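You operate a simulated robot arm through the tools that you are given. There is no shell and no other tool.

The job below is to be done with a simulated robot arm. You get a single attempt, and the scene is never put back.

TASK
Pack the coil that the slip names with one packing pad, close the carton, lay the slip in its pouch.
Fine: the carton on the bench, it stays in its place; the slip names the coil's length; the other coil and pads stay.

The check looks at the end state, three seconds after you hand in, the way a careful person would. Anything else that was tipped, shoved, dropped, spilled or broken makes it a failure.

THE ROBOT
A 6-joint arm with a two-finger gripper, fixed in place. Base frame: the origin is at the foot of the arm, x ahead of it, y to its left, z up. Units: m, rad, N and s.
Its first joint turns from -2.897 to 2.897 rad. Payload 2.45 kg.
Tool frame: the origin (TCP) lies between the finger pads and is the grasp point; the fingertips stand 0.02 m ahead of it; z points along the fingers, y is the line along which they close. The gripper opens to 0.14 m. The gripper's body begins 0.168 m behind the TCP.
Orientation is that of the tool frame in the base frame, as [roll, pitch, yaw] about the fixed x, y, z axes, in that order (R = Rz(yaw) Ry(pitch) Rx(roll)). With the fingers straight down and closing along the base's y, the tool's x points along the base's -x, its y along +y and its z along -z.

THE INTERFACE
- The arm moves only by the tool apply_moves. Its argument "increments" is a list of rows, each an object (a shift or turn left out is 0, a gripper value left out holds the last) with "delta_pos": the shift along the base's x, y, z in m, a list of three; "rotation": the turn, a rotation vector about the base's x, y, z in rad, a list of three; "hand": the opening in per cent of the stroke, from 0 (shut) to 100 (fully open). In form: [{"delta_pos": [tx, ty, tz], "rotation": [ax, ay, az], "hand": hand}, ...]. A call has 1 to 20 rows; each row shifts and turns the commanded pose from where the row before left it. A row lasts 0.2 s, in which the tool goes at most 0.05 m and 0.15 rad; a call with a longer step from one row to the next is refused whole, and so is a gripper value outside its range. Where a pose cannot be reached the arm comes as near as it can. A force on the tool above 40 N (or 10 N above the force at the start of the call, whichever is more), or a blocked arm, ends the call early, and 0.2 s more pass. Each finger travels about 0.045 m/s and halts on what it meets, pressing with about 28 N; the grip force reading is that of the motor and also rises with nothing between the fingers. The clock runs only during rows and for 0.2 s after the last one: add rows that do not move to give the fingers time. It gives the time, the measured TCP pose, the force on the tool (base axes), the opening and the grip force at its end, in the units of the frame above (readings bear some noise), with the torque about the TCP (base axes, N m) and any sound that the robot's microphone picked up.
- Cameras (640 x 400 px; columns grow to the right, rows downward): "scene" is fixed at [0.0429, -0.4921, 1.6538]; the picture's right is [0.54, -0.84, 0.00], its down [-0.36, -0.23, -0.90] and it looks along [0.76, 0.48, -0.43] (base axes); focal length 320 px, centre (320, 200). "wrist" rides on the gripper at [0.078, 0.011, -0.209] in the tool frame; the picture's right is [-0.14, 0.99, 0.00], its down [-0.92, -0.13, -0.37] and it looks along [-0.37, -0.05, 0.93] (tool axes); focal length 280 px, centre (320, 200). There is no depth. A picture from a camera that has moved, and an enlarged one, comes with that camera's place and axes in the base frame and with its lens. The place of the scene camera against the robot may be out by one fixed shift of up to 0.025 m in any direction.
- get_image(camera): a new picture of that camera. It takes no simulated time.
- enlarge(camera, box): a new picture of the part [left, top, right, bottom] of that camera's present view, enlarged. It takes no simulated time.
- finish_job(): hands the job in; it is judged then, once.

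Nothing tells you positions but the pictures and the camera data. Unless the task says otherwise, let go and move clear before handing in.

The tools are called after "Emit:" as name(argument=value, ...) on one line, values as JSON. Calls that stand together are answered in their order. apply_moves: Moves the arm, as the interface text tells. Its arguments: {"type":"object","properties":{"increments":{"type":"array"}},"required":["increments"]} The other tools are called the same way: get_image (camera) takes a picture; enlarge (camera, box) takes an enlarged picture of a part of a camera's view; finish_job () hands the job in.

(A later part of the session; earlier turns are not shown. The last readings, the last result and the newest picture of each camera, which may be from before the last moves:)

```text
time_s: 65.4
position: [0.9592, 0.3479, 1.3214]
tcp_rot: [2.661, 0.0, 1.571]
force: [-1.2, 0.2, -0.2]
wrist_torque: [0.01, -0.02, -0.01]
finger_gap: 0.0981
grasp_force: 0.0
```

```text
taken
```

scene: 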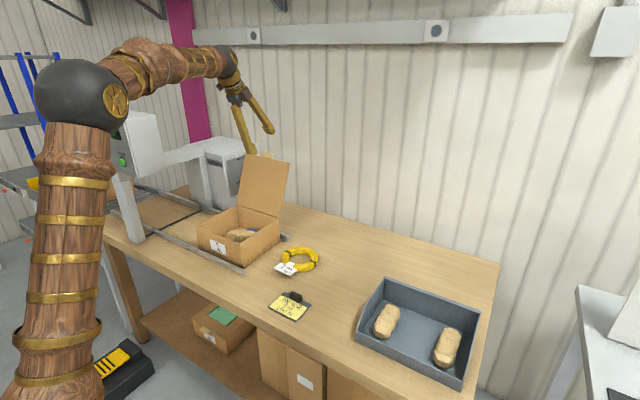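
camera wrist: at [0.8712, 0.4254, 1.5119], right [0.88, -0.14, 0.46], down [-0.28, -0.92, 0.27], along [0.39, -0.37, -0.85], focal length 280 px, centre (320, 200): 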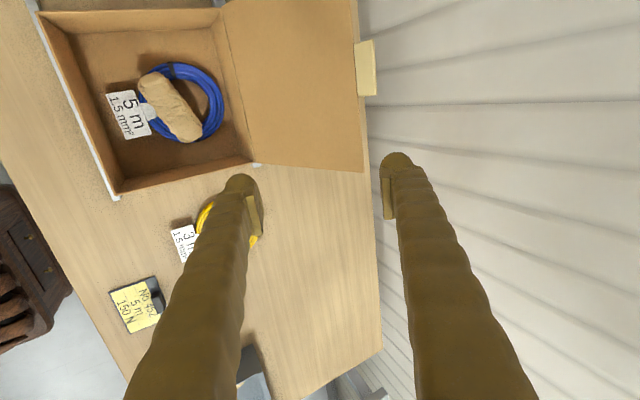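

Reach looks good. I'll extend above the lid's open edge (about x 1.087, z 1.20) so the open fingers can straddle it beside the tab.

Emit:
apply_moves(increments=[{"delta_pos": [0.04, 0, 0], "hand": 72}, {"delta_pos": [0.04, 0, 0]}, {"delta_pos": [0.041, -0.003, 0]}, {"delta_pos": [0, 0, 0]}, {"delta_pos": [0, 0, 0]}])

Emit:
get_image(camera="wrist")

Emit:
enlarge(camera="scene", box=[170, 40, 330, 240])

```text
time_s: 66.6
position: [1.0786, 0.3467, 1.3224]
tcp_rot: [2.661, 0.002, 1.571]
force: [-0.2, 0.6, -0.1]
wrist_torque: [0.0, 0.0, -0.01]
finger_gap: 0.1009
grasp_force: 0.1
```

```text
taken
camera wrist: at [0.9925, 0.4236, 1.5124], right [0.88, -0.14, 0.46], down [-0.28, -0.92, 0.27], along [0.38, -0.37, -0.85], focal length 280 px, centre (320, 200)
```

wrist: 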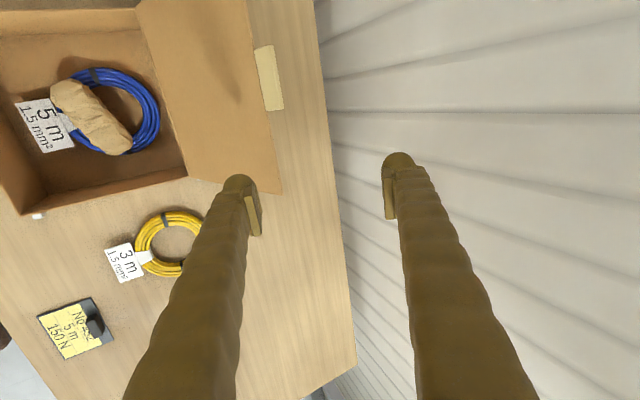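

```text
2.00 times, centred on (250, 140) of scene
camera zoom: at [0.0429, -0.4921, 1.6538], right [0.54, -0.84, 0.0], down [-0.36, -0.23, -0.9], along [0.76, 0.48, -0.43], focal length 641 px, centre (460, 320)
```

zoom: 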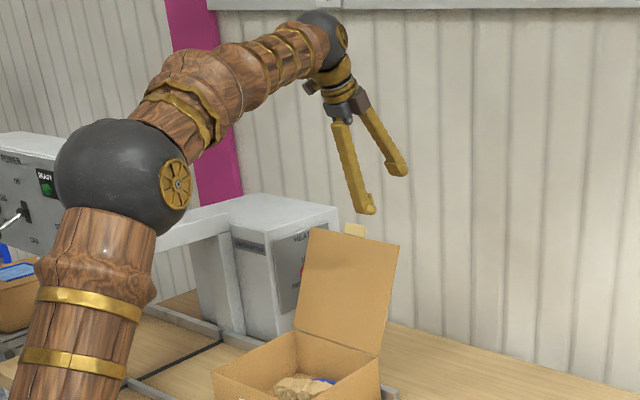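

The pose is reached with margin. Descending so the lid's edge comes between the fingers.

Emit:
apply_moves(increments=[{"delta_pos": [0.002, 0, -0.03]}, {"delta_pos": [0, 0, -0.03]}, {"delta_pos": [0, 0, -0.03]}, {"delta_pos": [0, 0, 0]}])

Emit:
get_image(camera="wrist")

Emit:
enlarge(camera="scene", box=[210, 90, 310, 240])

```text
time_s: 67.6
position: [1.0797, 0.3444, 1.2319]
tcp_rot: [2.66, 0.001, 1.57]
force: [-0.4, -0.4, -0.1]
wrist_torque: [-0.01, 0.03, -0.02]
finger_gap: 0.1009
grasp_force: 0.1
```

```text
taken
camera wrist: at [0.9925, 0.422, 1.4227], right [0.88, -0.14, 0.46], down [-0.28, -0.92, 0.27], along [0.38, -0.37, -0.85], focal length 280 px, centre (320, 200)
```

wrist: 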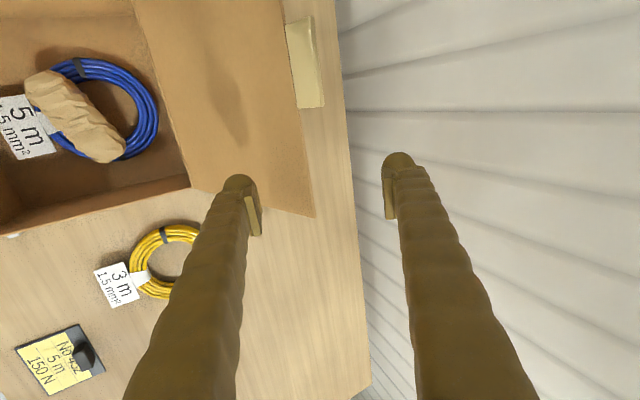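

```text
2.67 times, centred on (260, 165) of scene
camera zoom: at [0.0429, -0.4921, 1.6538], right [0.54, -0.84, 0.0], down [-0.36, -0.23, -0.9], along [0.76, 0.48, -0.43], focal length 854 px, centre (480, 293)
```

zoom: 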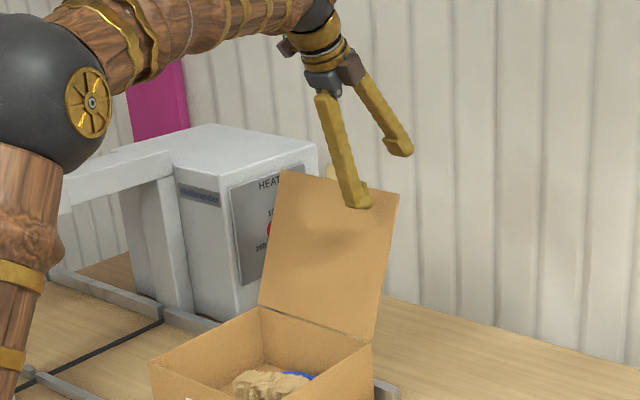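

Emit:
apply_moves(increments=[{"delta_pos": [0, 0, -0.02]}, {"delta_pos": [0, 0, -0.018]}, {"delta_pos": [0, 0, 0]}])

Emit:
get_image(camera="wrist")

Emit:
enlarge(camera="scene", box=[210, 90, 310, 240])

```text
time_s: 68.4
position: [1.0796, 0.3449, 1.1945]
tcp_rot: [2.661, 0.0, 1.57]
force: [0.3, 0.7, -0.1]
wrist_torque: [-0.01, 0.0, -0.02]
finger_gap: 0.101
grasp_force: 0.0
```

```text
taken
camera wrist: at [0.9923, 0.4222, 1.3848], right [0.88, -0.14, 0.46], down [-0.28, -0.92, 0.27], along [0.38, -0.37, -0.85], focal length 280 px, centre (320, 200)
```

wrist: 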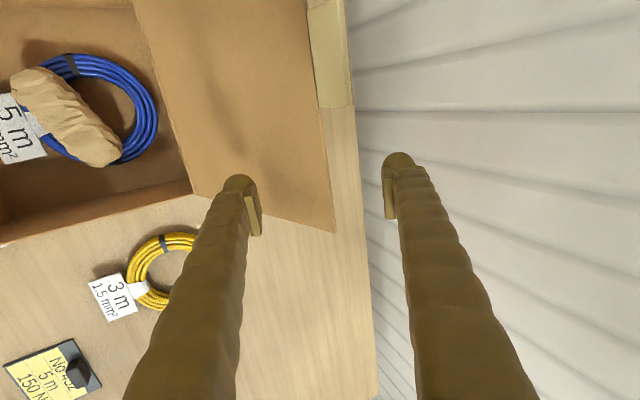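

```text
2.67 times, centred on (260, 165) of scene
camera zoom: at [0.0429, -0.4921, 1.6538], right [0.54, -0.84, 0.0], down [-0.36, -0.23, -0.9], along [0.76, 0.48, -0.43], focal length 854 px, centre (480, 293)
```

zoom: 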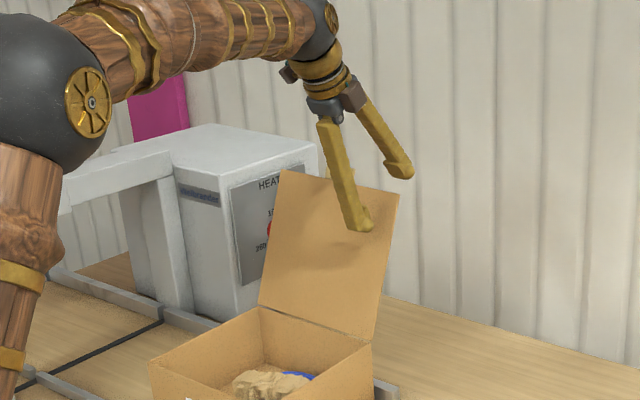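

The back finger's tip is only level with the edge, so I'll go 30 mm lower and slightly towards me, keeping the front finger clear of the lid.

Emit:
apply_moves(increments=[{"delta_pos": [-0.006, 0, -0.01]}, {"delta_pos": [-0.006, 0, -0.01]}, {"delta_pos": [-0.002, 0, -0.01]}, {"delta_pos": [0, 0, 0]}])

Emit:
get_image(camera="wrist")

Emit:
enlarge(camera="scene", box=[210, 90, 310, 240])

```text
time_s: 69.4
position: [1.0668, 0.3447, 1.1642]
tcp_rot: [2.662, 0.0, 1.57]
force: [0.2, -0.4, -0.5]
wrist_torque: [0.01, -0.01, -0.02]
finger_gap: 0.1009
grasp_force: 0.0
```

```text
taken
camera wrist: at [0.9799, 0.4216, 1.3547], right [0.88, -0.14, 0.46], down [-0.28, -0.92, 0.27], along [0.38, -0.37, -0.85], focal length 280 px, centre (320, 200)
```

wrist: 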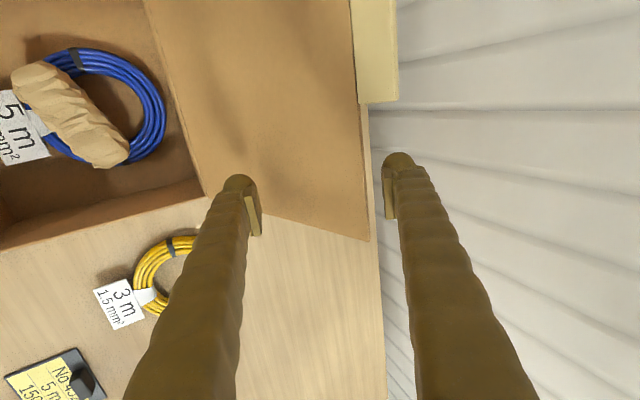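

```text
2.67 times, centred on (260, 165) of scene
camera zoom: at [0.0429, -0.4921, 1.6538], right [0.54, -0.84, 0.0], down [-0.36, -0.23, -0.9], along [0.76, 0.48, -0.43], focal length 854 px, centre (480, 293)
```

zoom: 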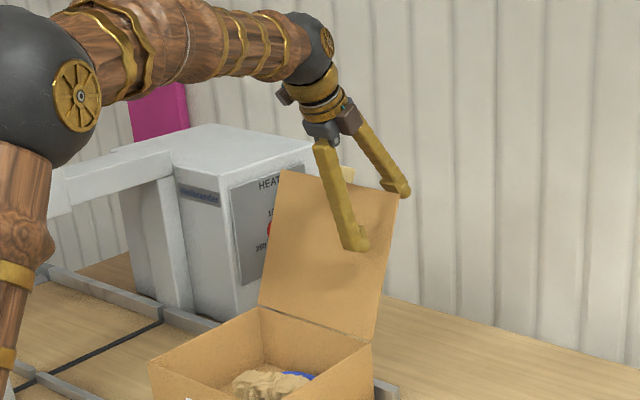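

The lid edge is between the fingers now. Drawing it gently forward.

Emit:
apply_moves(increments=[{"delta_pos": [-0.012, 0, 0]}, {"delta_pos": [-0.012, 0, 0.001]}, {"delta_pos": [-0.012, 0, 0.002]}, {"delta_pos": [-0.012, 0, 0.002]}, {"delta_pos": [-0.012, 0, 0.002]}, {"delta_pos": [0, 0, 0]}])

Emit:
get_image(camera="wrist")

Emit:
enlarge(camera="scene", box=[190, 90, 310, 270])

```text
time_s: 70.8
position: [1.0057, 0.3453, 1.172]
tcp_rot: [2.664, 0.0, 1.57]
force: [0.4, -0.5, -0.2]
wrist_torque: [0.0, 0.02, -0.03]
finger_gap: 0.1007
grasp_force: 0.0
```

```text
taken
camera wrist: at [0.9192, 0.4215, 1.3627], right [0.88, -0.14, 0.46], down [-0.28, -0.92, 0.27], along [0.38, -0.37, -0.85], focal length 280 px, centre (320, 200)
```

wrist: 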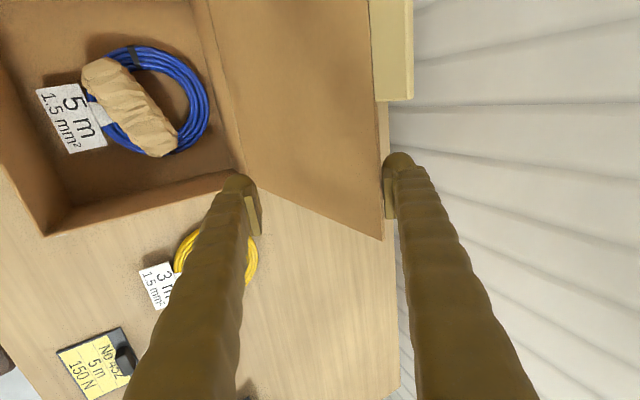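

```text
2.22 times, centred on (250, 180) of scene
camera zoom: at [0.0429, -0.4921, 1.6538], right [0.54, -0.84, 0.0], down [-0.36, -0.23, -0.9], along [0.76, 0.48, -0.43], focal length 712 px, centre (476, 244)
```

zoom: 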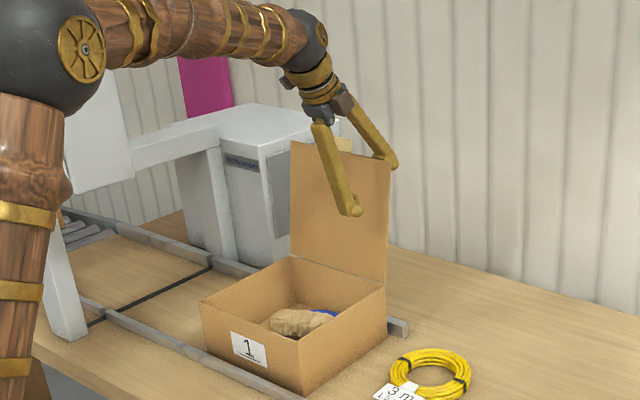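

The lid follows the back finger. I'll narrow the gap so the lid is caught gently by the front finger, then continue past vertical.

Emit:
apply_moves(increments=[{"delta_pos": [0, 0, 0], "hand": 58}, {"delta_pos": [0, 0, 0], "hand": 45}, {"delta_pos": [0, 0, 0]}, {"delta_pos": [-0.01, 0, 0.002]}, {"delta_pos": [-0.01, 0, 0.002]}, {"delta_pos": [0, 0, 0]}])

Emit:
get_image(camera="wrist")

Emit:
enlarge(camera="scene", box=[190, 90, 310, 270])

```text
time_s: 72.2
position: [0.9858, 0.3456, 1.1761]
tcp_rot: [2.661, 0.001, 1.572]
force: [0.1, 0.6, -0.2]
wrist_torque: [0.01, 0.03, 0.0]
finger_gap: 0.063
grasp_force: 0.1
```

```text
taken
camera wrist: at [0.8989, 0.4224, 1.3672], right [0.88, -0.14, 0.46], down [-0.28, -0.92, 0.27], along [0.38, -0.37, -0.85], focal length 280 px, centre (320, 200)
```

wrist: 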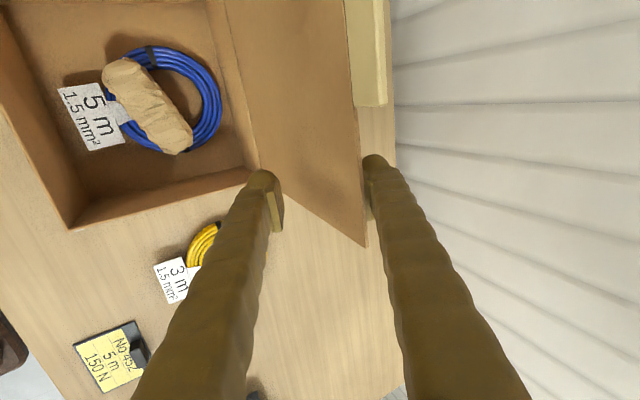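

```text
2.22 times, centred on (250, 180) of scene
camera zoom: at [0.0429, -0.4921, 1.6538], right [0.54, -0.84, 0.0], down [-0.36, -0.23, -0.9], along [0.76, 0.48, -0.43], focal length 712 px, centre (476, 244)
```

zoom: 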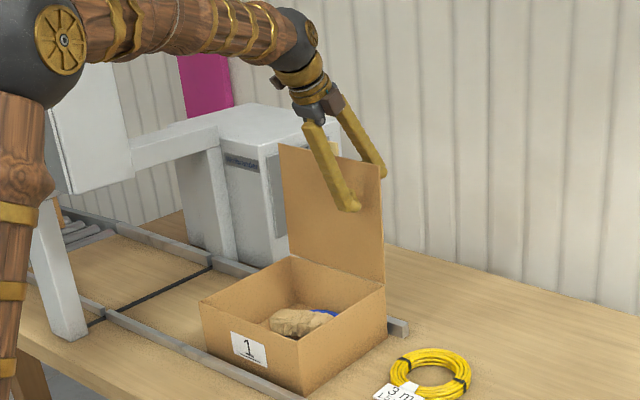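

The lid is practically vertical. I'll continue so it tips onto the front finger, then check.

Emit:
apply_moves(increments=[{"delta_pos": [-0.01, 0, 0]}, {"delta_pos": [-0.011, 0, -0.002]}, {"delta_pos": [-0.01, 0, -0.003]}, {"delta_pos": [0, 0, 0]}, {"delta_pos": [0, 0, 0]}])

Emit:
get_image(camera="wrist")

Emit:
enlarge(camera="scene", box=[190, 90, 310, 270])

```text
time_s: 73.4
position: [0.9545, 0.3439, 1.1692]
tcp_rot: [2.663, -0.001, 1.571]
force: [0.3, -0.3, -0.1]
wrist_torque: [-0.01, -0.01, -0.02]
finger_gap: 0.0634
grasp_force: 0.4
```

```text
taken
camera wrist: at [0.8669, 0.4211, 1.3608], right [0.88, -0.14, 0.46], down [-0.28, -0.92, 0.27], along [0.38, -0.37, -0.85], focal length 280 px, centre (320, 200)
```

wrist: 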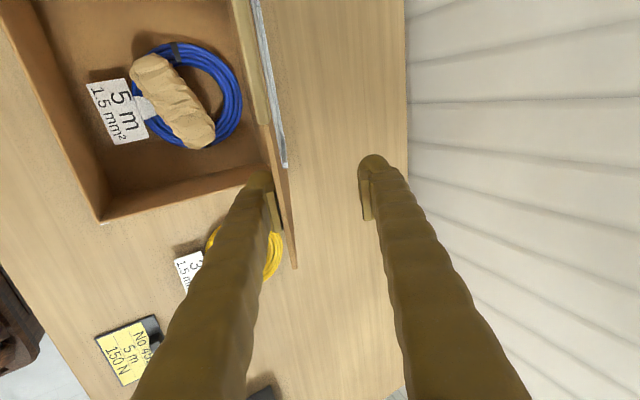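

```text
2.22 times, centred on (250, 180) of scene
camera zoom: at [0.0429, -0.4921, 1.6538], right [0.54, -0.84, 0.0], down [-0.36, -0.23, -0.9], along [0.76, 0.48, -0.43], focal length 712 px, centre (476, 244)
```

zoom: 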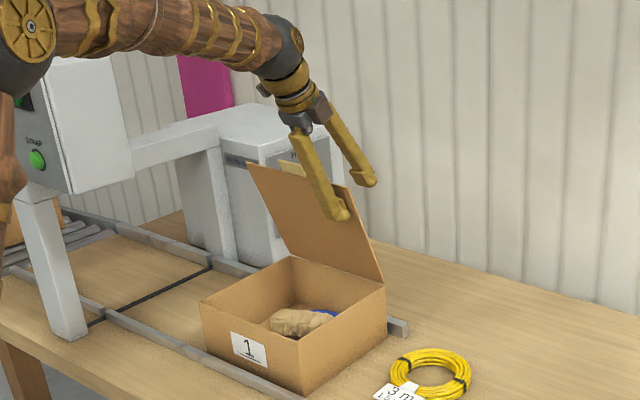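

The lid now rests on the front finger at roughly 65°. Lowering it along its arc.

Emit:
apply_moves(increments=[{"delta_pos": [-0.0153, 0, -0.0048]}, {"delta_pos": [-0.0153, 0, -0.0049]}, {"delta_pos": [-0.0185, 0, -0.0099]}, {"delta_pos": [-0.0185, 0, -0.0099]}, {"delta_pos": [-0.0161, 0, -0.0127]}, {"delta_pos": [-0.0161, 0, -0.0128]}, {"delta_pos": [0, 0, 0]}])

Emit:
get_image(camera="wrist")

Emit:
enlarge(camera="scene", box=[170, 90, 310, 280])

```text
time_s: 75.0
position: [0.8545, 0.3445, 1.1127]
tcp_rot: [2.661, 0.001, 1.571]
force: [-1.5, 0.5, -0.3]
wrist_torque: [-0.04, -0.02, -0.04]
finger_gap: 0.0632
grasp_force: 0.2
```

```text
taken
camera wrist: at [0.768, 0.4212, 1.3043], right [0.88, -0.14, 0.46], down [-0.28, -0.92, 0.27], along [0.38, -0.37, -0.85], focal length 280 px, centre (320, 200)
```

wrist: 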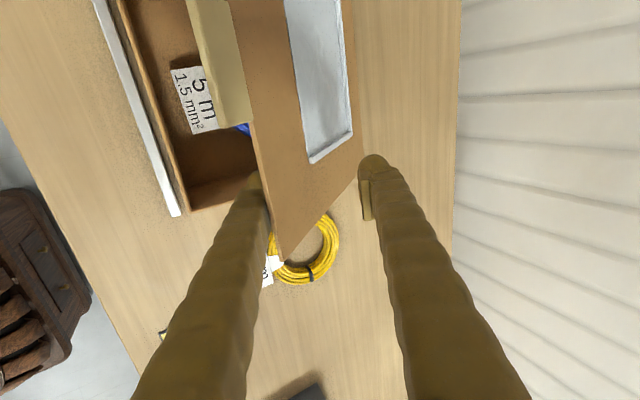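

```text
2.11 times, centred on (240, 185) of scene
camera zoom: at [0.0429, -0.4921, 1.6538], right [0.54, -0.84, 0.0], down [-0.36, -0.23, -0.9], along [0.76, 0.48, -0.43], focal length 674 px, centre (488, 232)
```

zoom: 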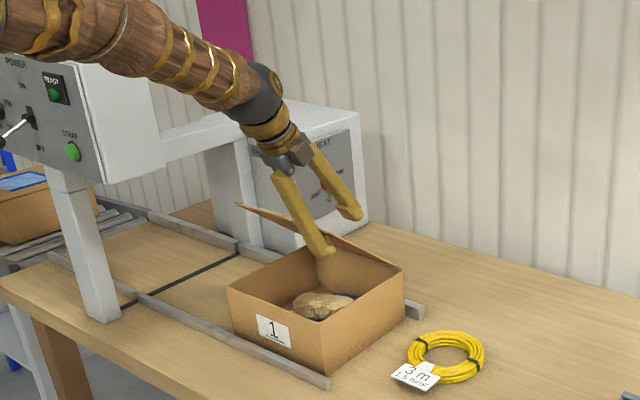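

The lid follows well (about 40°). Continuing down to about 12°.

Emit:
apply_moves(increments=[{"delta_pos": [-0.0133, 0, -0.0151]}, {"delta_pos": [-0.0133, 0, -0.0152]}, {"delta_pos": [-0.0101, 0, -0.0169]}, {"delta_pos": [-0.0102, 0, -0.017]}, {"delta_pos": [-0.007, 0, -0.0119]}, {"delta_pos": [-0.007, 0, -0.0119]}, {"delta_pos": [0, 0, 0]}])

Emit:
get_image(camera="wrist")

Emit:
enlarge(camera="scene", box=[170, 130, 310, 280])

```text
time_s: 76.6
position: [0.7949, 0.3469, 1.0255]
tcp_rot: [2.66, 0.0, 1.571]
force: [-0.4, 0.1, 0.8]
wrist_torque: [-0.03, -0.01, 0.01]
finger_gap: 0.0631
grasp_force: 0.5
```

```text
taken
camera wrist: at [0.708, 0.4227, 1.2161], right [0.88, -0.14, 0.46], down [-0.28, -0.92, 0.27], along [0.39, -0.37, -0.85], focal length 280 px, centre (320, 200)
```

wrist: 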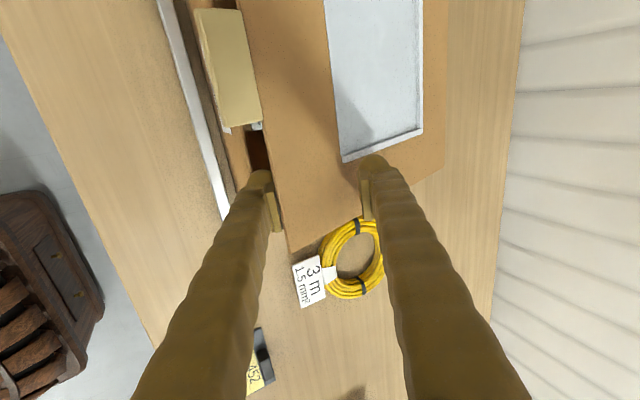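

```text
2.67 times, centred on (240, 205) of scene
camera zoom: at [0.0429, -0.4921, 1.6538], right [0.54, -0.84, 0.0], down [-0.36, -0.23, -0.9], along [0.76, 0.48, -0.43], focal length 854 px, centre (533, 187)
```

zoom: 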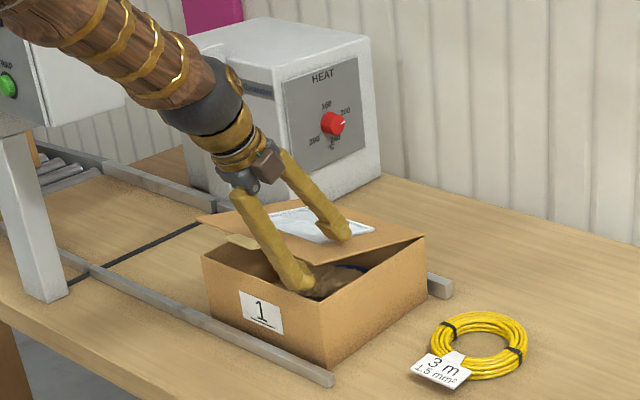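

The lid is nearly down (about 13°). I'll slide the finger out along its own axis so the lid settles onto the box.

Emit:
apply_moves(increments=[{"delta_pos": [-0.007, 0, 0.0133]}, {"delta_pos": [-0.007, 0, 0.0133]}, {"delta_pos": [-0.007, 0, 0.0133]}, {"delta_pos": [-0.01, 0, 0.02]}, {"delta_pos": [-0.01, 0, 0.03]}, {"delta_pos": [0, 0, 0.03]}, {"delta_pos": [0, 0, 0]}, {"delta_pos": [0, 0, 0]}])

Emit:
get_image(camera="wrist")

Emit:
enlarge(camera="scene", box=[170, 130, 310, 280])

```text
time_s: 78.4
position: [0.7566, 0.3443, 1.1444]
tcp_rot: [2.662, 0.0, 1.571]
force: [-0.2, -0.7, 0.0]
wrist_torque: [-0.01, 0.0, 0.03]
finger_gap: 0.063
grasp_force: 0.0
```

```text
taken
camera wrist: at [0.6688, 0.4217, 1.3362], right [0.88, -0.14, 0.46], down [-0.28, -0.92, 0.27], along [0.38, -0.37, -0.85], focal length 280 px, centre (320, 200)
```

wrist: 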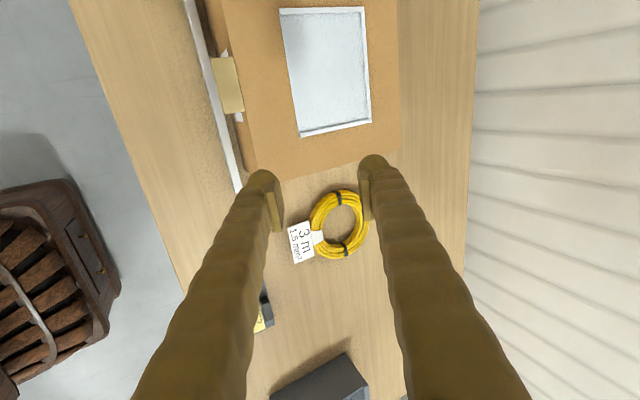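

```text
2.67 times, centred on (240, 205) of scene
camera zoom: at [0.0429, -0.4921, 1.6538], right [0.54, -0.84, 0.0], down [-0.36, -0.23, -0.9], along [0.76, 0.48, -0.43], focal length 854 px, centre (533, 187)
```

zoom: 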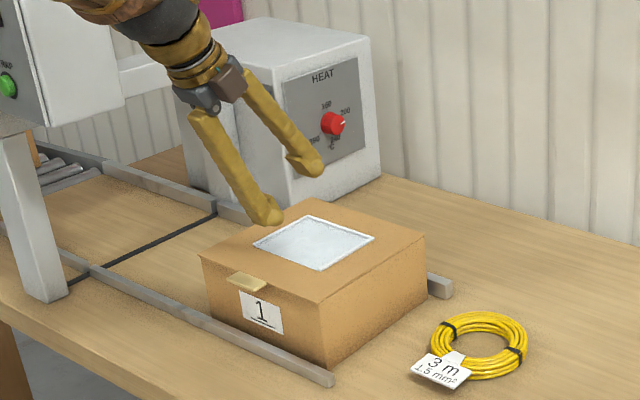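

The lid is closed flat and the carton hasn't shifted. I'll return the tool to vertical and look squarely at the lid to confirm and measure the pouch.

Emit:
apply_moves(increments=[{"delta_pos": [-0.004, 0.01, 0.03], "rotation": [0, 0.12, 0], "hand": 100}, {"delta_pos": [-0.004, 0.02, 0.03], "rotation": [0, 0.12, 0]}, {"delta_pos": [-0.004, 0.02, 0.03], "rotation": [0, 0.12, 0]}, {"delta_pos": [-0.004, 0.02, 0.015], "rotation": [0, 0.1206, 0]}, {"delta_pos": [0, 0.02, 0], "rotation": [0, 0, 0.1309]}, {"delta_pos": [0, 0.006, 0], "rotation": [0, 0, 0.1309]}, {"delta_pos": [0, 0, 0], "rotation": [0, 0, 0.1309]}, {"delta_pos": [0, 0, 0], "rotation": [0, 0, 0.1309]}, {"delta_pos": [0, 0, 0], "rotation": [0, 0, 0.1309]}, {"delta_pos": [0, 0, 0], "rotation": [0, 0, 0.1309]}, {"delta_pos": [0, 0, 0], "rotation": [0, 0, 0.1309]}, {"delta_pos": [0, 0, 0], "rotation": [0, 0, 0.1309]}, {"delta_pos": [0, 0, 0], "rotation": [0, 0, 0.1309]}, {"delta_pos": [0, 0, 0], "rotation": [0, 0, 0.1309]}, {"delta_pos": [0, 0, 0], "rotation": [0, 0, 0.1309]}, {"delta_pos": [0, 0, 0], "rotation": [0, 0, 0.1309]}, {"delta_pos": [0, 0, 0]}])

Emit:
get_image(camera="wrist")

Emit:
enlarge(camera="wrist", box=[240, 140, 420, 320])

Emit:
enlarge(camera="scene", box=[180, 190, 300, 280])

```text
time_s: 82.0
position: [0.7376, 0.4392, 1.2513]
tcp_rot: [-3.141, 0.001, -3.14]
force: [-0.1, 0.2, 0.1]
wrist_torque: [0.02, 0.01, 0.02]
finger_gap: 0.1399
grasp_force: 0.2
```

```text
taken
camera wrist: at [0.6597, 0.4499, 1.4607], right [0.14, 0.99, 0.0], down [0.92, -0.13, 0.37], along [0.37, -0.05, -0.93], focal length 280 px, centre (320, 200)
```

wrist: 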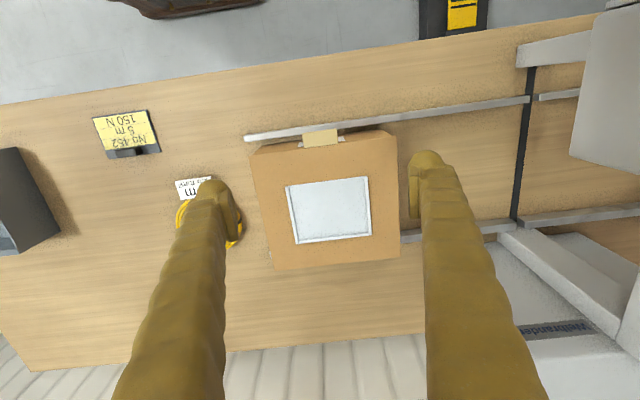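

```text
2.22 times, centred on (330, 230) of wrist
camera zoom: at [0.6597, 0.4499, 1.4607], right [0.14, 0.99, 0.0], down [0.92, -0.13, 0.37], along [0.37, -0.05, -0.93], focal length 623 px, centre (298, 133)
```

zoom: 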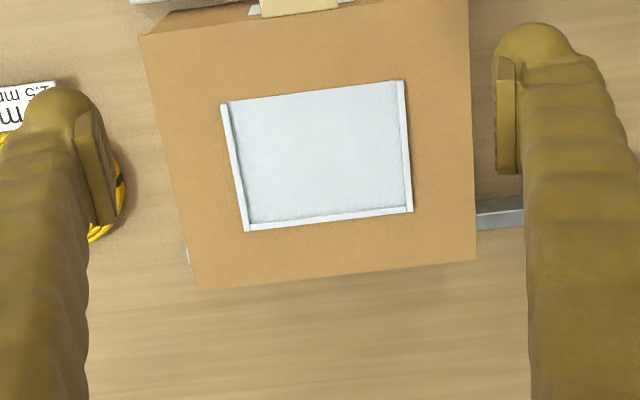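

```text
4.44 times, centred on (240, 235) of scene
camera zoom: at [0.0429, -0.4921, 1.6538], right [0.54, -0.84, 0.0], down [-0.36, -0.23, -0.9], along [0.76, 0.48, -0.43], focal length 1424 px, centre (676, 44)
```

zoom: 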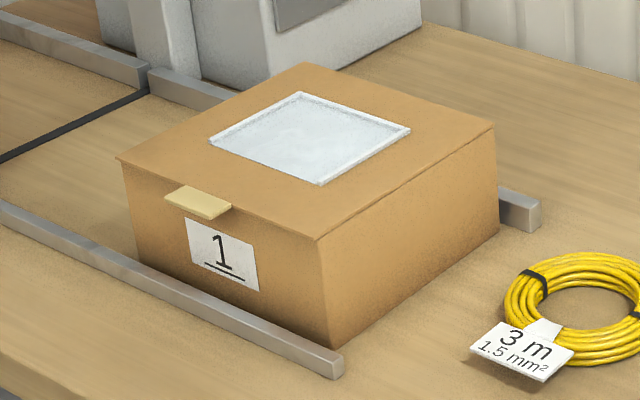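

The scene crop matches the starting picture exactly, so the carton hasn't moved and is closed. The pouch interior measures about x 0.818–0.931, y 0.371–0.508. Next I go to the slip for a close look.

Emit:
apply_moves(increments=[{"delta_pos": [-0.0078, -0.041, -0.0131], "hand": 70}, {"delta_pos": [-0.0078, -0.041, -0.0131]}, {"delta_pos": [-0.0078, -0.041, -0.0131]}, {"delta_pos": [-0.0078, -0.041, -0.0131]}, {"delta_pos": [-0.0078, -0.041, -0.0131]}, {"delta_pos": [-0.0078, -0.041, -0.0131]}, {"delta_pos": [-0.0078, -0.041, -0.0131]}, {"delta_pos": [-0.0078, -0.041, -0.0131]}, {"delta_pos": [-0.0078, -0.041, -0.0131]}, {"delta_pos": [-0.0078, -0.041, -0.0131]}, {"delta_pos": [0, 0, 0]}])

Emit:
get_image(camera="wrist")

Emit:
enlarge(camera="wrist", box=[230, 80, 410, 260])

```text
time_s: 84.4
position: [0.6578, 0.0314, 1.1173]
tcp_rot: [-3.141, 0.0, 3.14]
force: [0.3, -0.6, -0.5]
wrist_torque: [-0.01, -0.03, 0.01]
finger_gap: 0.0981
grasp_force: 0.0
```

```text
taken
camera wrist: at [0.5796, 0.041, 1.327], right [0.14, 0.99, 0.0], down [0.92, -0.13, 0.37], along [0.37, -0.05, -0.93], focal length 280 px, centre (320, 200)
```

wrist: 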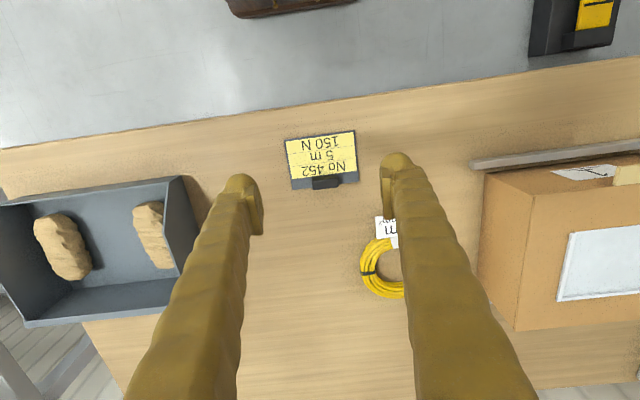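

```text
2.22 times, centred on (320, 170) of wrist
camera zoom: at [0.5796, 0.041, 1.327], right [0.14, 0.99, 0.0], down [0.92, -0.13, 0.37], along [0.37, -0.05, -0.93], focal length 623 px, centre (320, 267)
```

zoom: 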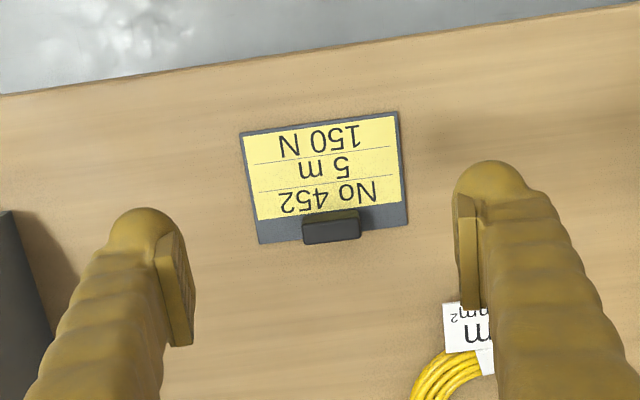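

The slip lies square to the base: plate x 0.651–0.741, y −0.031–0.089, with its black grip block at about (0.733, 0.029). I'll tilt the tool 0.35 rad outward (needed for reach at the pouch) and hover above the block.

Emit:
apply_moves(increments=[{"delta_pos": [0.0156, -0.0005, -0.0314], "rotation": [0, -0.1167, 0], "hand": 50}, {"delta_pos": [0.0156, -0.0005, -0.0314], "rotation": [0, -0.1167, 0]}, {"delta_pos": [0.0156, -0.0005, -0.0314], "rotation": [0, -0.1166, 0]}, {"delta_pos": [0.0156, -0.0005, -0.0314]}, {"delta_pos": [0.0156, -0.0005, -0.0314]}, {"delta_pos": [0, 0, 0]}])

Emit:
get_image(camera="wrist")

Emit:
enlarge(camera="wrist", box=[240, 80, 400, 240])

Emit:
enlarge(camera="scene", box=[250, 250, 350, 330])

```text
time_s: 85.8
position: [0.7365, 0.0274, 0.9598]
tcp_rot: [3.141, 0.351, -3.141]
force: [-0.1, 0.5, -0.1]
wrist_torque: [0.0, 0.0, 0.01]
finger_gap: 0.0697
grasp_force: 0.0
```

```text
taken
camera wrist: at [0.5916, 0.0366, 1.131], right [0.13, 0.99, 0.05], down [0.74, -0.13, 0.66], along [0.66, -0.05, -0.75], focal length 280 px, centre (320, 200)
```

wrist: 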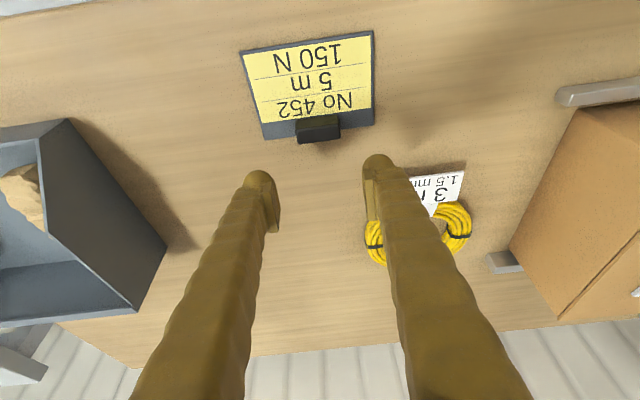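

```text
2.50 times, centred on (320, 160) of wrist
camera zoom: at [0.5916, 0.0366, 1.131], right [0.13, 0.99, 0.05], down [0.74, -0.13, 0.66], along [0.66, -0.05, -0.75], focal length 701 px, centre (320, 300)
```

zoom: 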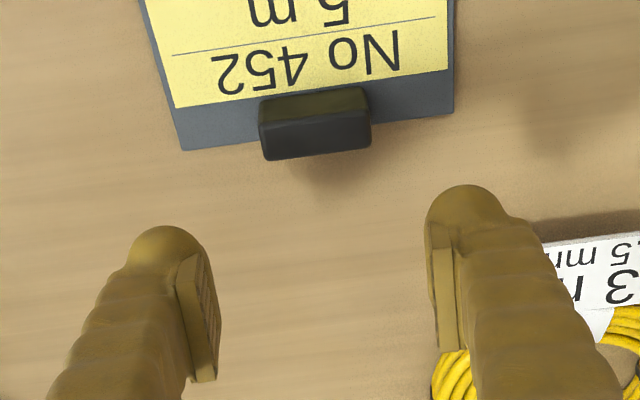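

```text
5.00 times, centred on (300, 290) of scene
camera zoom: at [0.0429, -0.4921, 1.6538], right [0.54, -0.84, 0.0], down [-0.36, -0.23, -0.9], along [0.76, 0.48, -0.43], focal length 1602 px, centre (420, -250)
```

zoom: 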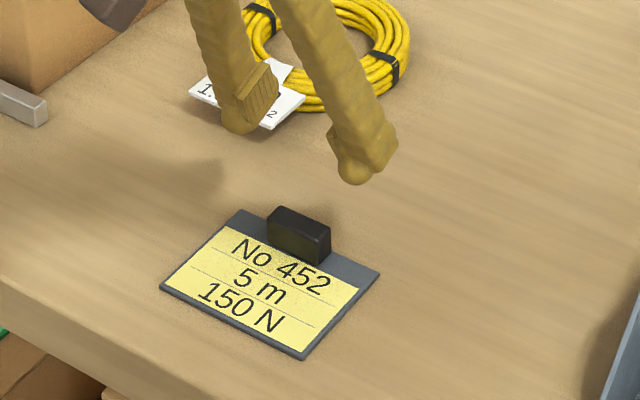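

The block is centred at about (0.732, 0.029) and about 19 mm tall. Descending over it.

Emit:
apply_moves(increments=[{"delta_pos": [0, 0.0012, -0.03]}, {"delta_pos": [0, 0, -0.025]}, {"delta_pos": [0, 0, -0.015]}, {"delta_pos": [0, 0, 0]}])

Emit:
enlarge(camera="wrist", box=[240, 80, 400, 240])

Emit:
enlarge(camera="scene", box=[260, 265, 330, 325])

```text
time_s: 86.8
position: [0.7371, 0.03, 0.8915]
tcp_rot: [3.142, 0.352, 3.141]
force: [-0.1, -0.2, 0.8]
wrist_torque: [-0.01, -0.02, 0.01]
finger_gap: 0.0699
grasp_force: 0.1
```

```text
2.50 times, centred on (320, 160) of wrist
camera zoom: at [0.5917, 0.0388, 1.0612], right [0.13, 0.99, 0.05], down [0.74, -0.13, 0.66], along [0.66, -0.05, -0.75], focal length 701 px, centre (320, 300)
```

zoom: 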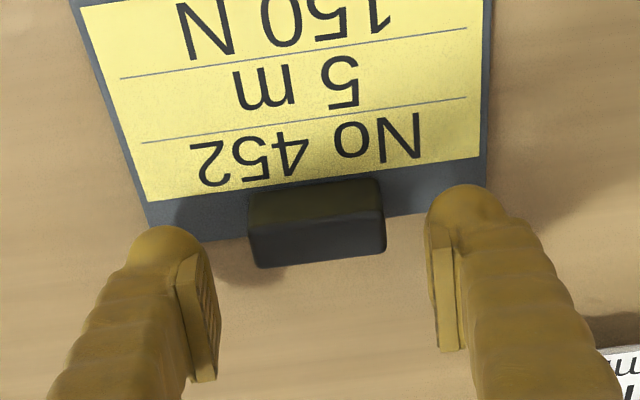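

```text
6.67 times, centred on (295, 295) of scene
camera zoom: at [0.0429, -0.4921, 1.6538], right [0.54, -0.84, 0.0], down [-0.36, -0.23, -0.9], along [0.76, 0.48, -0.43], focal length 2136 px, centre (487, -433)
```

zoom: 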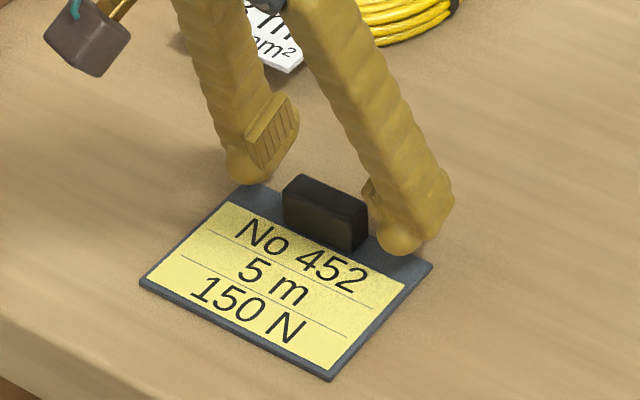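

Emit:
apply_moves(increments=[{"delta_pos": [-0.001, 0, -0.005]}, {"delta_pos": [0, 0, -0.004]}, {"delta_pos": [0, 0, 0]}])

Emit:
enlarge(camera="scene", box=[260, 265, 330, 325])

Emit:
enlarge(camera="wrist", box=[240, 80, 400, 240])

```text
time_s: 87.6
position: [0.7356, 0.0289, 0.8828]
tcp_rot: [-3.141, 0.351, 3.141]
force: [-0.3, 0.7, 0.0]
wrist_torque: [-0.03, -0.02, 0.01]
finger_gap: 0.0699
grasp_force: 0.2
```

```text
6.67 times, centred on (295, 295) of scene
camera zoom: at [0.0429, -0.4921, 1.6538], right [0.54, -0.84, 0.0], down [-0.36, -0.23, -0.9], along [0.76, 0.48, -0.43], focal length 2136 px, centre (487, -433)
```

zoom: 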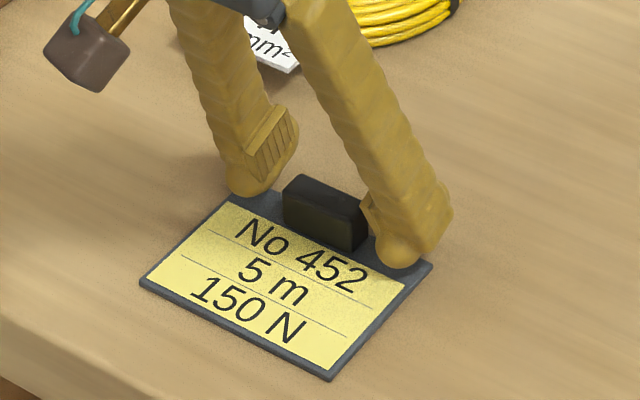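

```text
2.50 times, centred on (320, 160) of wrist
camera zoom: at [0.5903, 0.0387, 1.054], right [0.13, 0.99, 0.05], down [0.74, -0.13, 0.66], along [0.66, -0.05, -0.75], focal length 701 px, centre (320, 300)
```

zoom: 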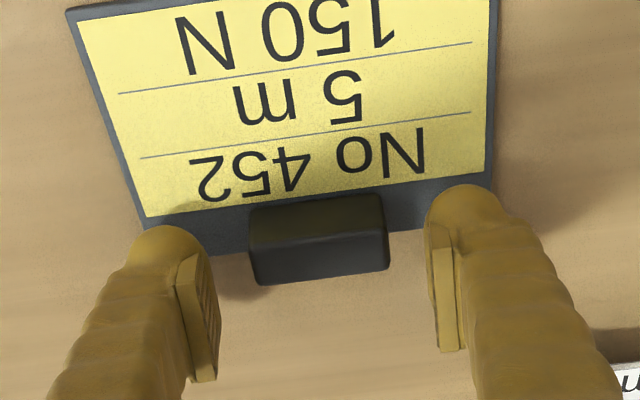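

Fingers flank the block just above the plate. I'll nudge 4 mm back to centre it on the pads, then close.

Emit:
apply_moves(increments=[{"delta_pos": [-0.004, 0, 0]}, {"delta_pos": [0, 0, 0], "hand": 0}, {"delta_pos": [0, 0, 0]}, {"delta_pos": [0, 0, 0]}, {"delta_pos": [0, 0, 0]}])

Emit:
enlarge(camera="wrist", box=[240, 80, 400, 240])

Emit:
enlarge(camera="scene", box=[260, 265, 330, 325])

```text
time_s: 88.8
position: [0.7309, 0.0297, 0.8829]
tcp_rot: [-3.141, 0.351, 3.141]
force: [0.4, -0.8, 3.3]
wrist_torque: [-0.03, 0.04, 0.01]
finger_gap: 0.0436
grasp_force: 28.1
```

```text
2.50 times, centred on (320, 160) of wrist
camera zoom: at [0.5861, 0.0389, 1.0543], right [0.13, 0.99, 0.05], down [0.74, -0.13, 0.66], along [0.66, -0.05, -0.75], focal length 701 px, centre (320, 300)
```

zoom: 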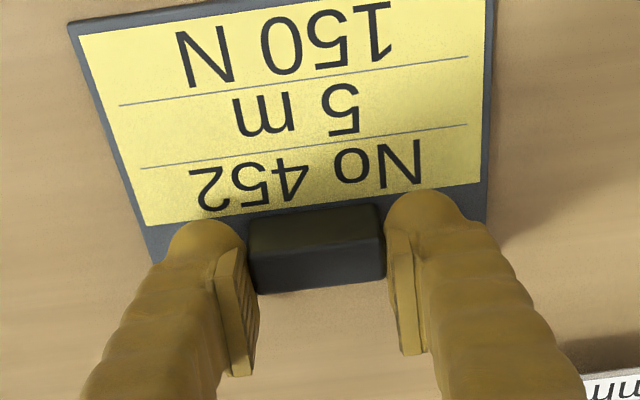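

```text
6.67 times, centred on (295, 295) of scene
camera zoom: at [0.0429, -0.4921, 1.6538], right [0.54, -0.84, 0.0], down [-0.36, -0.23, -0.9], along [0.76, 0.48, -0.43], focal length 2136 px, centre (487, -433)
```

zoom: 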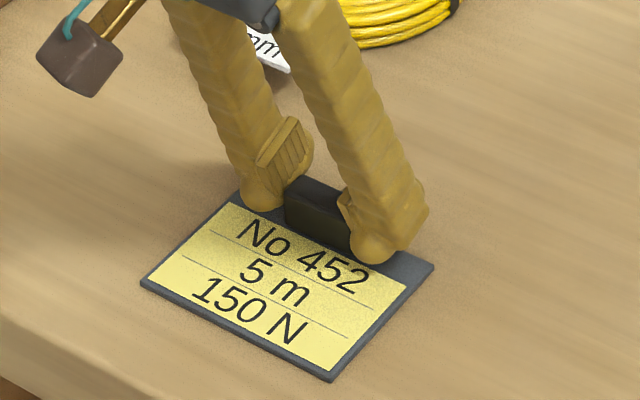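

Gripped at 43.6 mm, the block's width. Lifting slightly to see whether the slip stays level.

Emit:
apply_moves(increments=[{"delta_pos": [0, 0, 0.01]}, {"delta_pos": [0, 0, 0.02]}, {"delta_pos": [0, 0, 0.03]}, {"delta_pos": [0, 0, 0.04]}, {"delta_pos": [0, 0, 0.04]}, {"delta_pos": [0, 0, 0]}])

Emit:
enlarge(camera="wrist", box=[240, 60, 400, 220])

Emit:
enlarge(camera="scene", box=[250, 215, 350, 315])

```text
time_s: 90.2
position: [0.7306, 0.029, 1.0273]
tcp_rot: [-3.14, 0.351, -3.141]
force: [-0.8, 0.2, -1.3]
wrist_torque: [0.01, 0.01, 0.01]
finger_gap: 0.0438
grasp_force: 28.2
```

```text
2.50 times, centred on (320, 140) of wrist
camera zoom: at [0.5859, 0.0393, 1.1976], right [0.13, 0.99, 0.05], down [0.74, -0.13, 0.66], along [0.66, -0.05, -0.75], focal length 701 px, centre (320, 350)
```

zoom: 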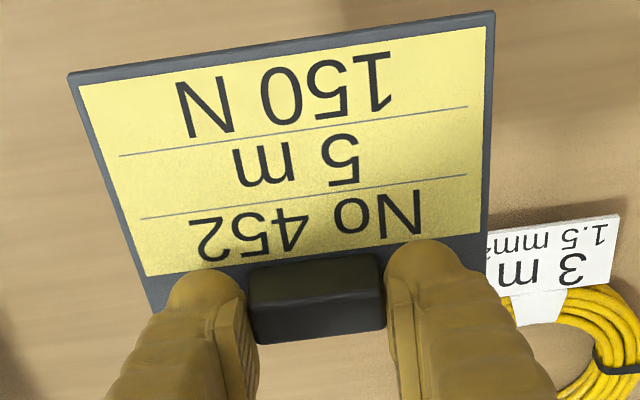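

```text
4.00 times, centred on (300, 265) of scene
camera zoom: at [0.0429, -0.4921, 1.6538], right [0.54, -0.84, 0.0], down [-0.36, -0.23, -0.9], along [0.76, 0.48, -0.43], focal length 1281 px, centre (400, -60)
```

zoom: 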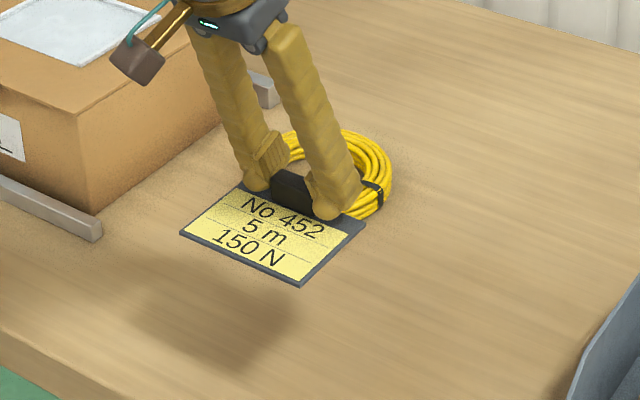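

The slip is rigid in the grip and level. I'll carry it over to the pouch and hover to check the alignment.

Emit:
apply_moves(increments=[{"delta_pos": [0, 0, 0.03]}, {"delta_pos": [0, 0, 0.04]}, {"delta_pos": [0.01, 0.03, 0.01]}, {"delta_pos": [0.016, 0.04, 0]}, {"delta_pos": [0.016, 0.04, 0]}, {"delta_pos": [0.016, 0.04, 0]}, {"delta_pos": [0.016, 0.04, 0]}, {"delta_pos": [0.016, 0.04, 0]}, {"delta_pos": [0.016, 0.04, 0]}, {"delta_pos": [0.016, 0.04, 0]}, {"delta_pos": [0.016, 0.04, 0]}, {"delta_pos": [0.016, 0.04, 0]}, {"delta_pos": [0.0164, 0.0203, 0]}, {"delta_pos": [0, 0, 0]}, {"delta_pos": [0, 0, 0]}])

Emit:
get_image(camera="wrist")

Emit:
enlarge(camera="wrist", box=[210, 40, 430, 260])

Emit:
enlarge(camera="scene", box=[170, 130, 310, 280])

```text
time_s: 93.4
position: [0.9022, 0.4406, 1.1074]
tcp_rot: [3.14, 0.351, 3.14]
force: [-0.1, 0.4, -0.7]
wrist_torque: [-0.02, -0.02, 0.01]
finger_gap: 0.0437
grasp_force: 27.7
```

```text
taken
camera wrist: at [0.758, 0.4511, 1.2782], right [0.13, 0.99, 0.05], down [0.74, -0.13, 0.66], along [0.66, -0.05, -0.75], focal length 280 px, centre (320, 200)
```

wrist: 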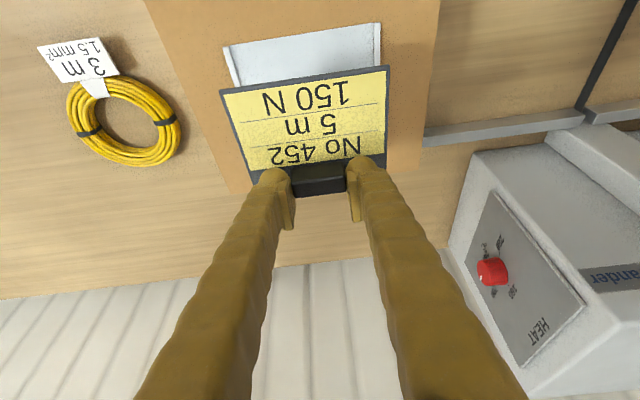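

```text
1.82 times, centred on (320, 150) of wrist
camera zoom: at [0.758, 0.4511, 1.2782], right [0.13, 0.99, 0.05], down [0.74, -0.13, 0.66], along [0.66, -0.05, -0.75], focal length 510 px, centre (320, 291)
```

zoom: 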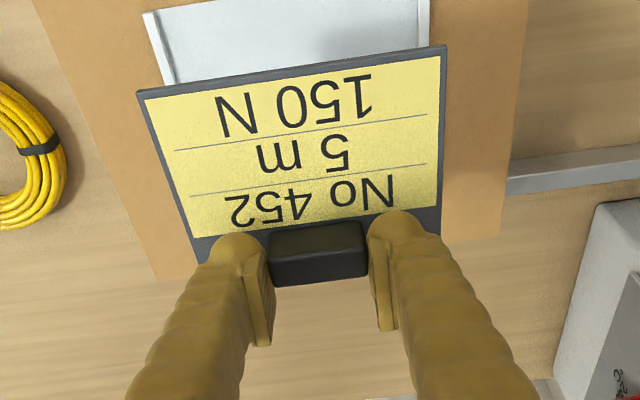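

```text
2.67 times, centred on (240, 205) of scene
camera zoom: at [0.0429, -0.4921, 1.6538], right [0.54, -0.84, 0.0], down [-0.36, -0.23, -0.9], along [0.76, 0.48, -0.43], focal length 854 px, centre (533, 187)
```

zoom: 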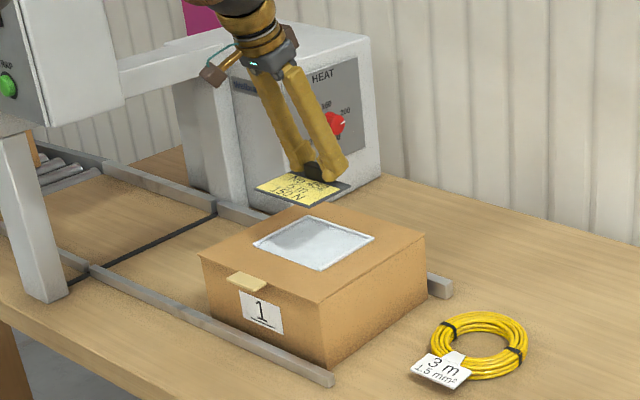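

Slip centre y≈0.4406 against pouch centre ≈0.4385, so I'll correct by −2 mm in y and +7 mm in x while lowering.

Emit:
apply_moves(increments=[{"delta_pos": [0.0035, -0.001, -0.02]}, {"delta_pos": [0.0035, -0.001, -0.02]}, {"delta_pos": [0, 0, -0.02]}, {"delta_pos": [0, 0, -0.015]}, {"delta_pos": [0, 0, 0]}])

Emit:
enlarge(camera="wrist", box=[210, 40, 430, 260])

Emit:
enlarge(camera="scene", box=[190, 180, 290, 260])

```text
time_s: 94.6
position: [0.9102, 0.4367, 1.0304]
tcp_rot: [-3.14, 0.351, -3.141]
force: [-0.1, -0.1, -1.2]
wrist_torque: [0.03, -0.05, 0.0]
finger_gap: 0.0437
grasp_force: 28.0
```

```text
1.82 times, centred on (320, 150) of wrist
camera zoom: at [0.7657, 0.4475, 1.1997], right [0.13, 0.99, 0.05], down [0.74, -0.13, 0.66], along [0.66, -0.05, -0.75], focal length 510 px, centre (320, 291)
```

zoom: 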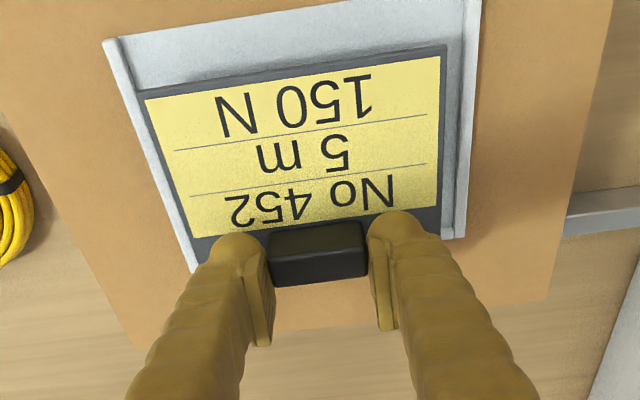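

```text
5.00 times, centred on (240, 220) of scene
camera zoom: at [0.0429, -0.4921, 1.6538], right [0.54, -0.84, 0.0], down [-0.36, -0.23, -0.9], along [0.76, 0.48, -0.43], focal length 1602 px, centre (720, 100)
```

zoom: 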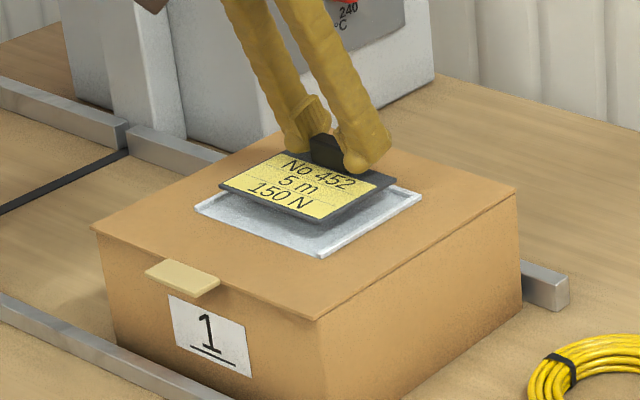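

Alignment is good (about 8–10 mm margin all round). Lowering in small steps until contact.

Emit:
apply_moves(increments=[{"delta_pos": [0, 0.001, -0.007]}, {"delta_pos": [0, 0, -0.006]}, {"delta_pos": [0, 0, -0.004]}, {"delta_pos": [0, 0, 0]}])

Emit:
enlarge(camera="scene", box=[190, 180, 290, 260])

Emit:
enlarge(camera="wrist", box=[210, 40, 430, 260])

```text
time_s: 95.6
position: [0.9118, 0.4378, 1.0121]
tcp_rot: [3.141, 0.35, -3.14]
force: [0.2, -0.9, -0.8]
wrist_torque: [0.01, -0.02, 0.02]
finger_gap: 0.0434
grasp_force: 27.2
```

```text
5.00 times, centred on (240, 220) of scene
camera zoom: at [0.0429, -0.4921, 1.6538], right [0.54, -0.84, 0.0], down [-0.36, -0.23, -0.9], along [0.76, 0.48, -0.43], focal length 1602 px, centre (720, 100)
```

zoom: 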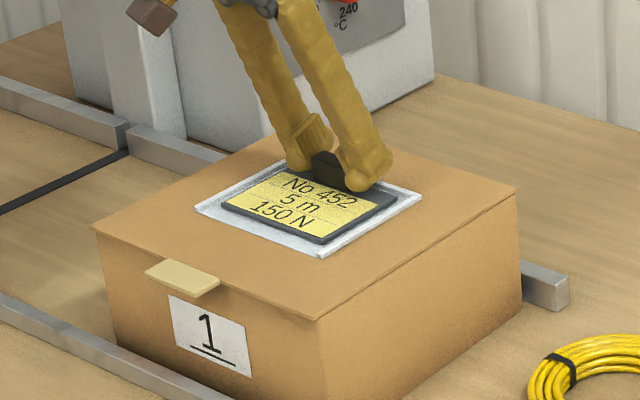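

```text
1.82 times, centred on (320, 150) of wrist
camera zoom: at [0.7656, 0.4481, 1.1817], right [0.13, 0.99, 0.05], down [0.74, -0.13, 0.66], along [0.66, -0.05, -0.75], focal length 510 px, centre (320, 291)
```

zoom: 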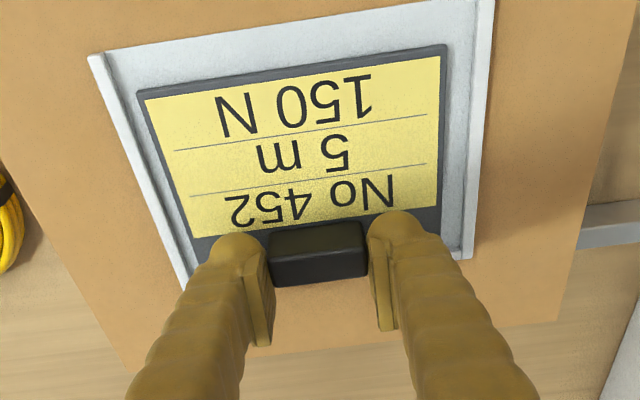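

Emit:
apply_moves(increments=[{"delta_pos": [0, 0, -0.003]}, {"delta_pos": [0, 0, -0.002]}, {"delta_pos": [0, 0, 0]}])

```text
time_s: 96.4
position: [0.9101, 0.4393, 1.0087]
tcp_rot: [-3.141, 0.354, 3.141]
force: [0.6, 1.2, 16.9]
wrist_torque: [0.07, 0.07, -0.03]
finger_gap: 0.0438
grasp_force: 27.8
```

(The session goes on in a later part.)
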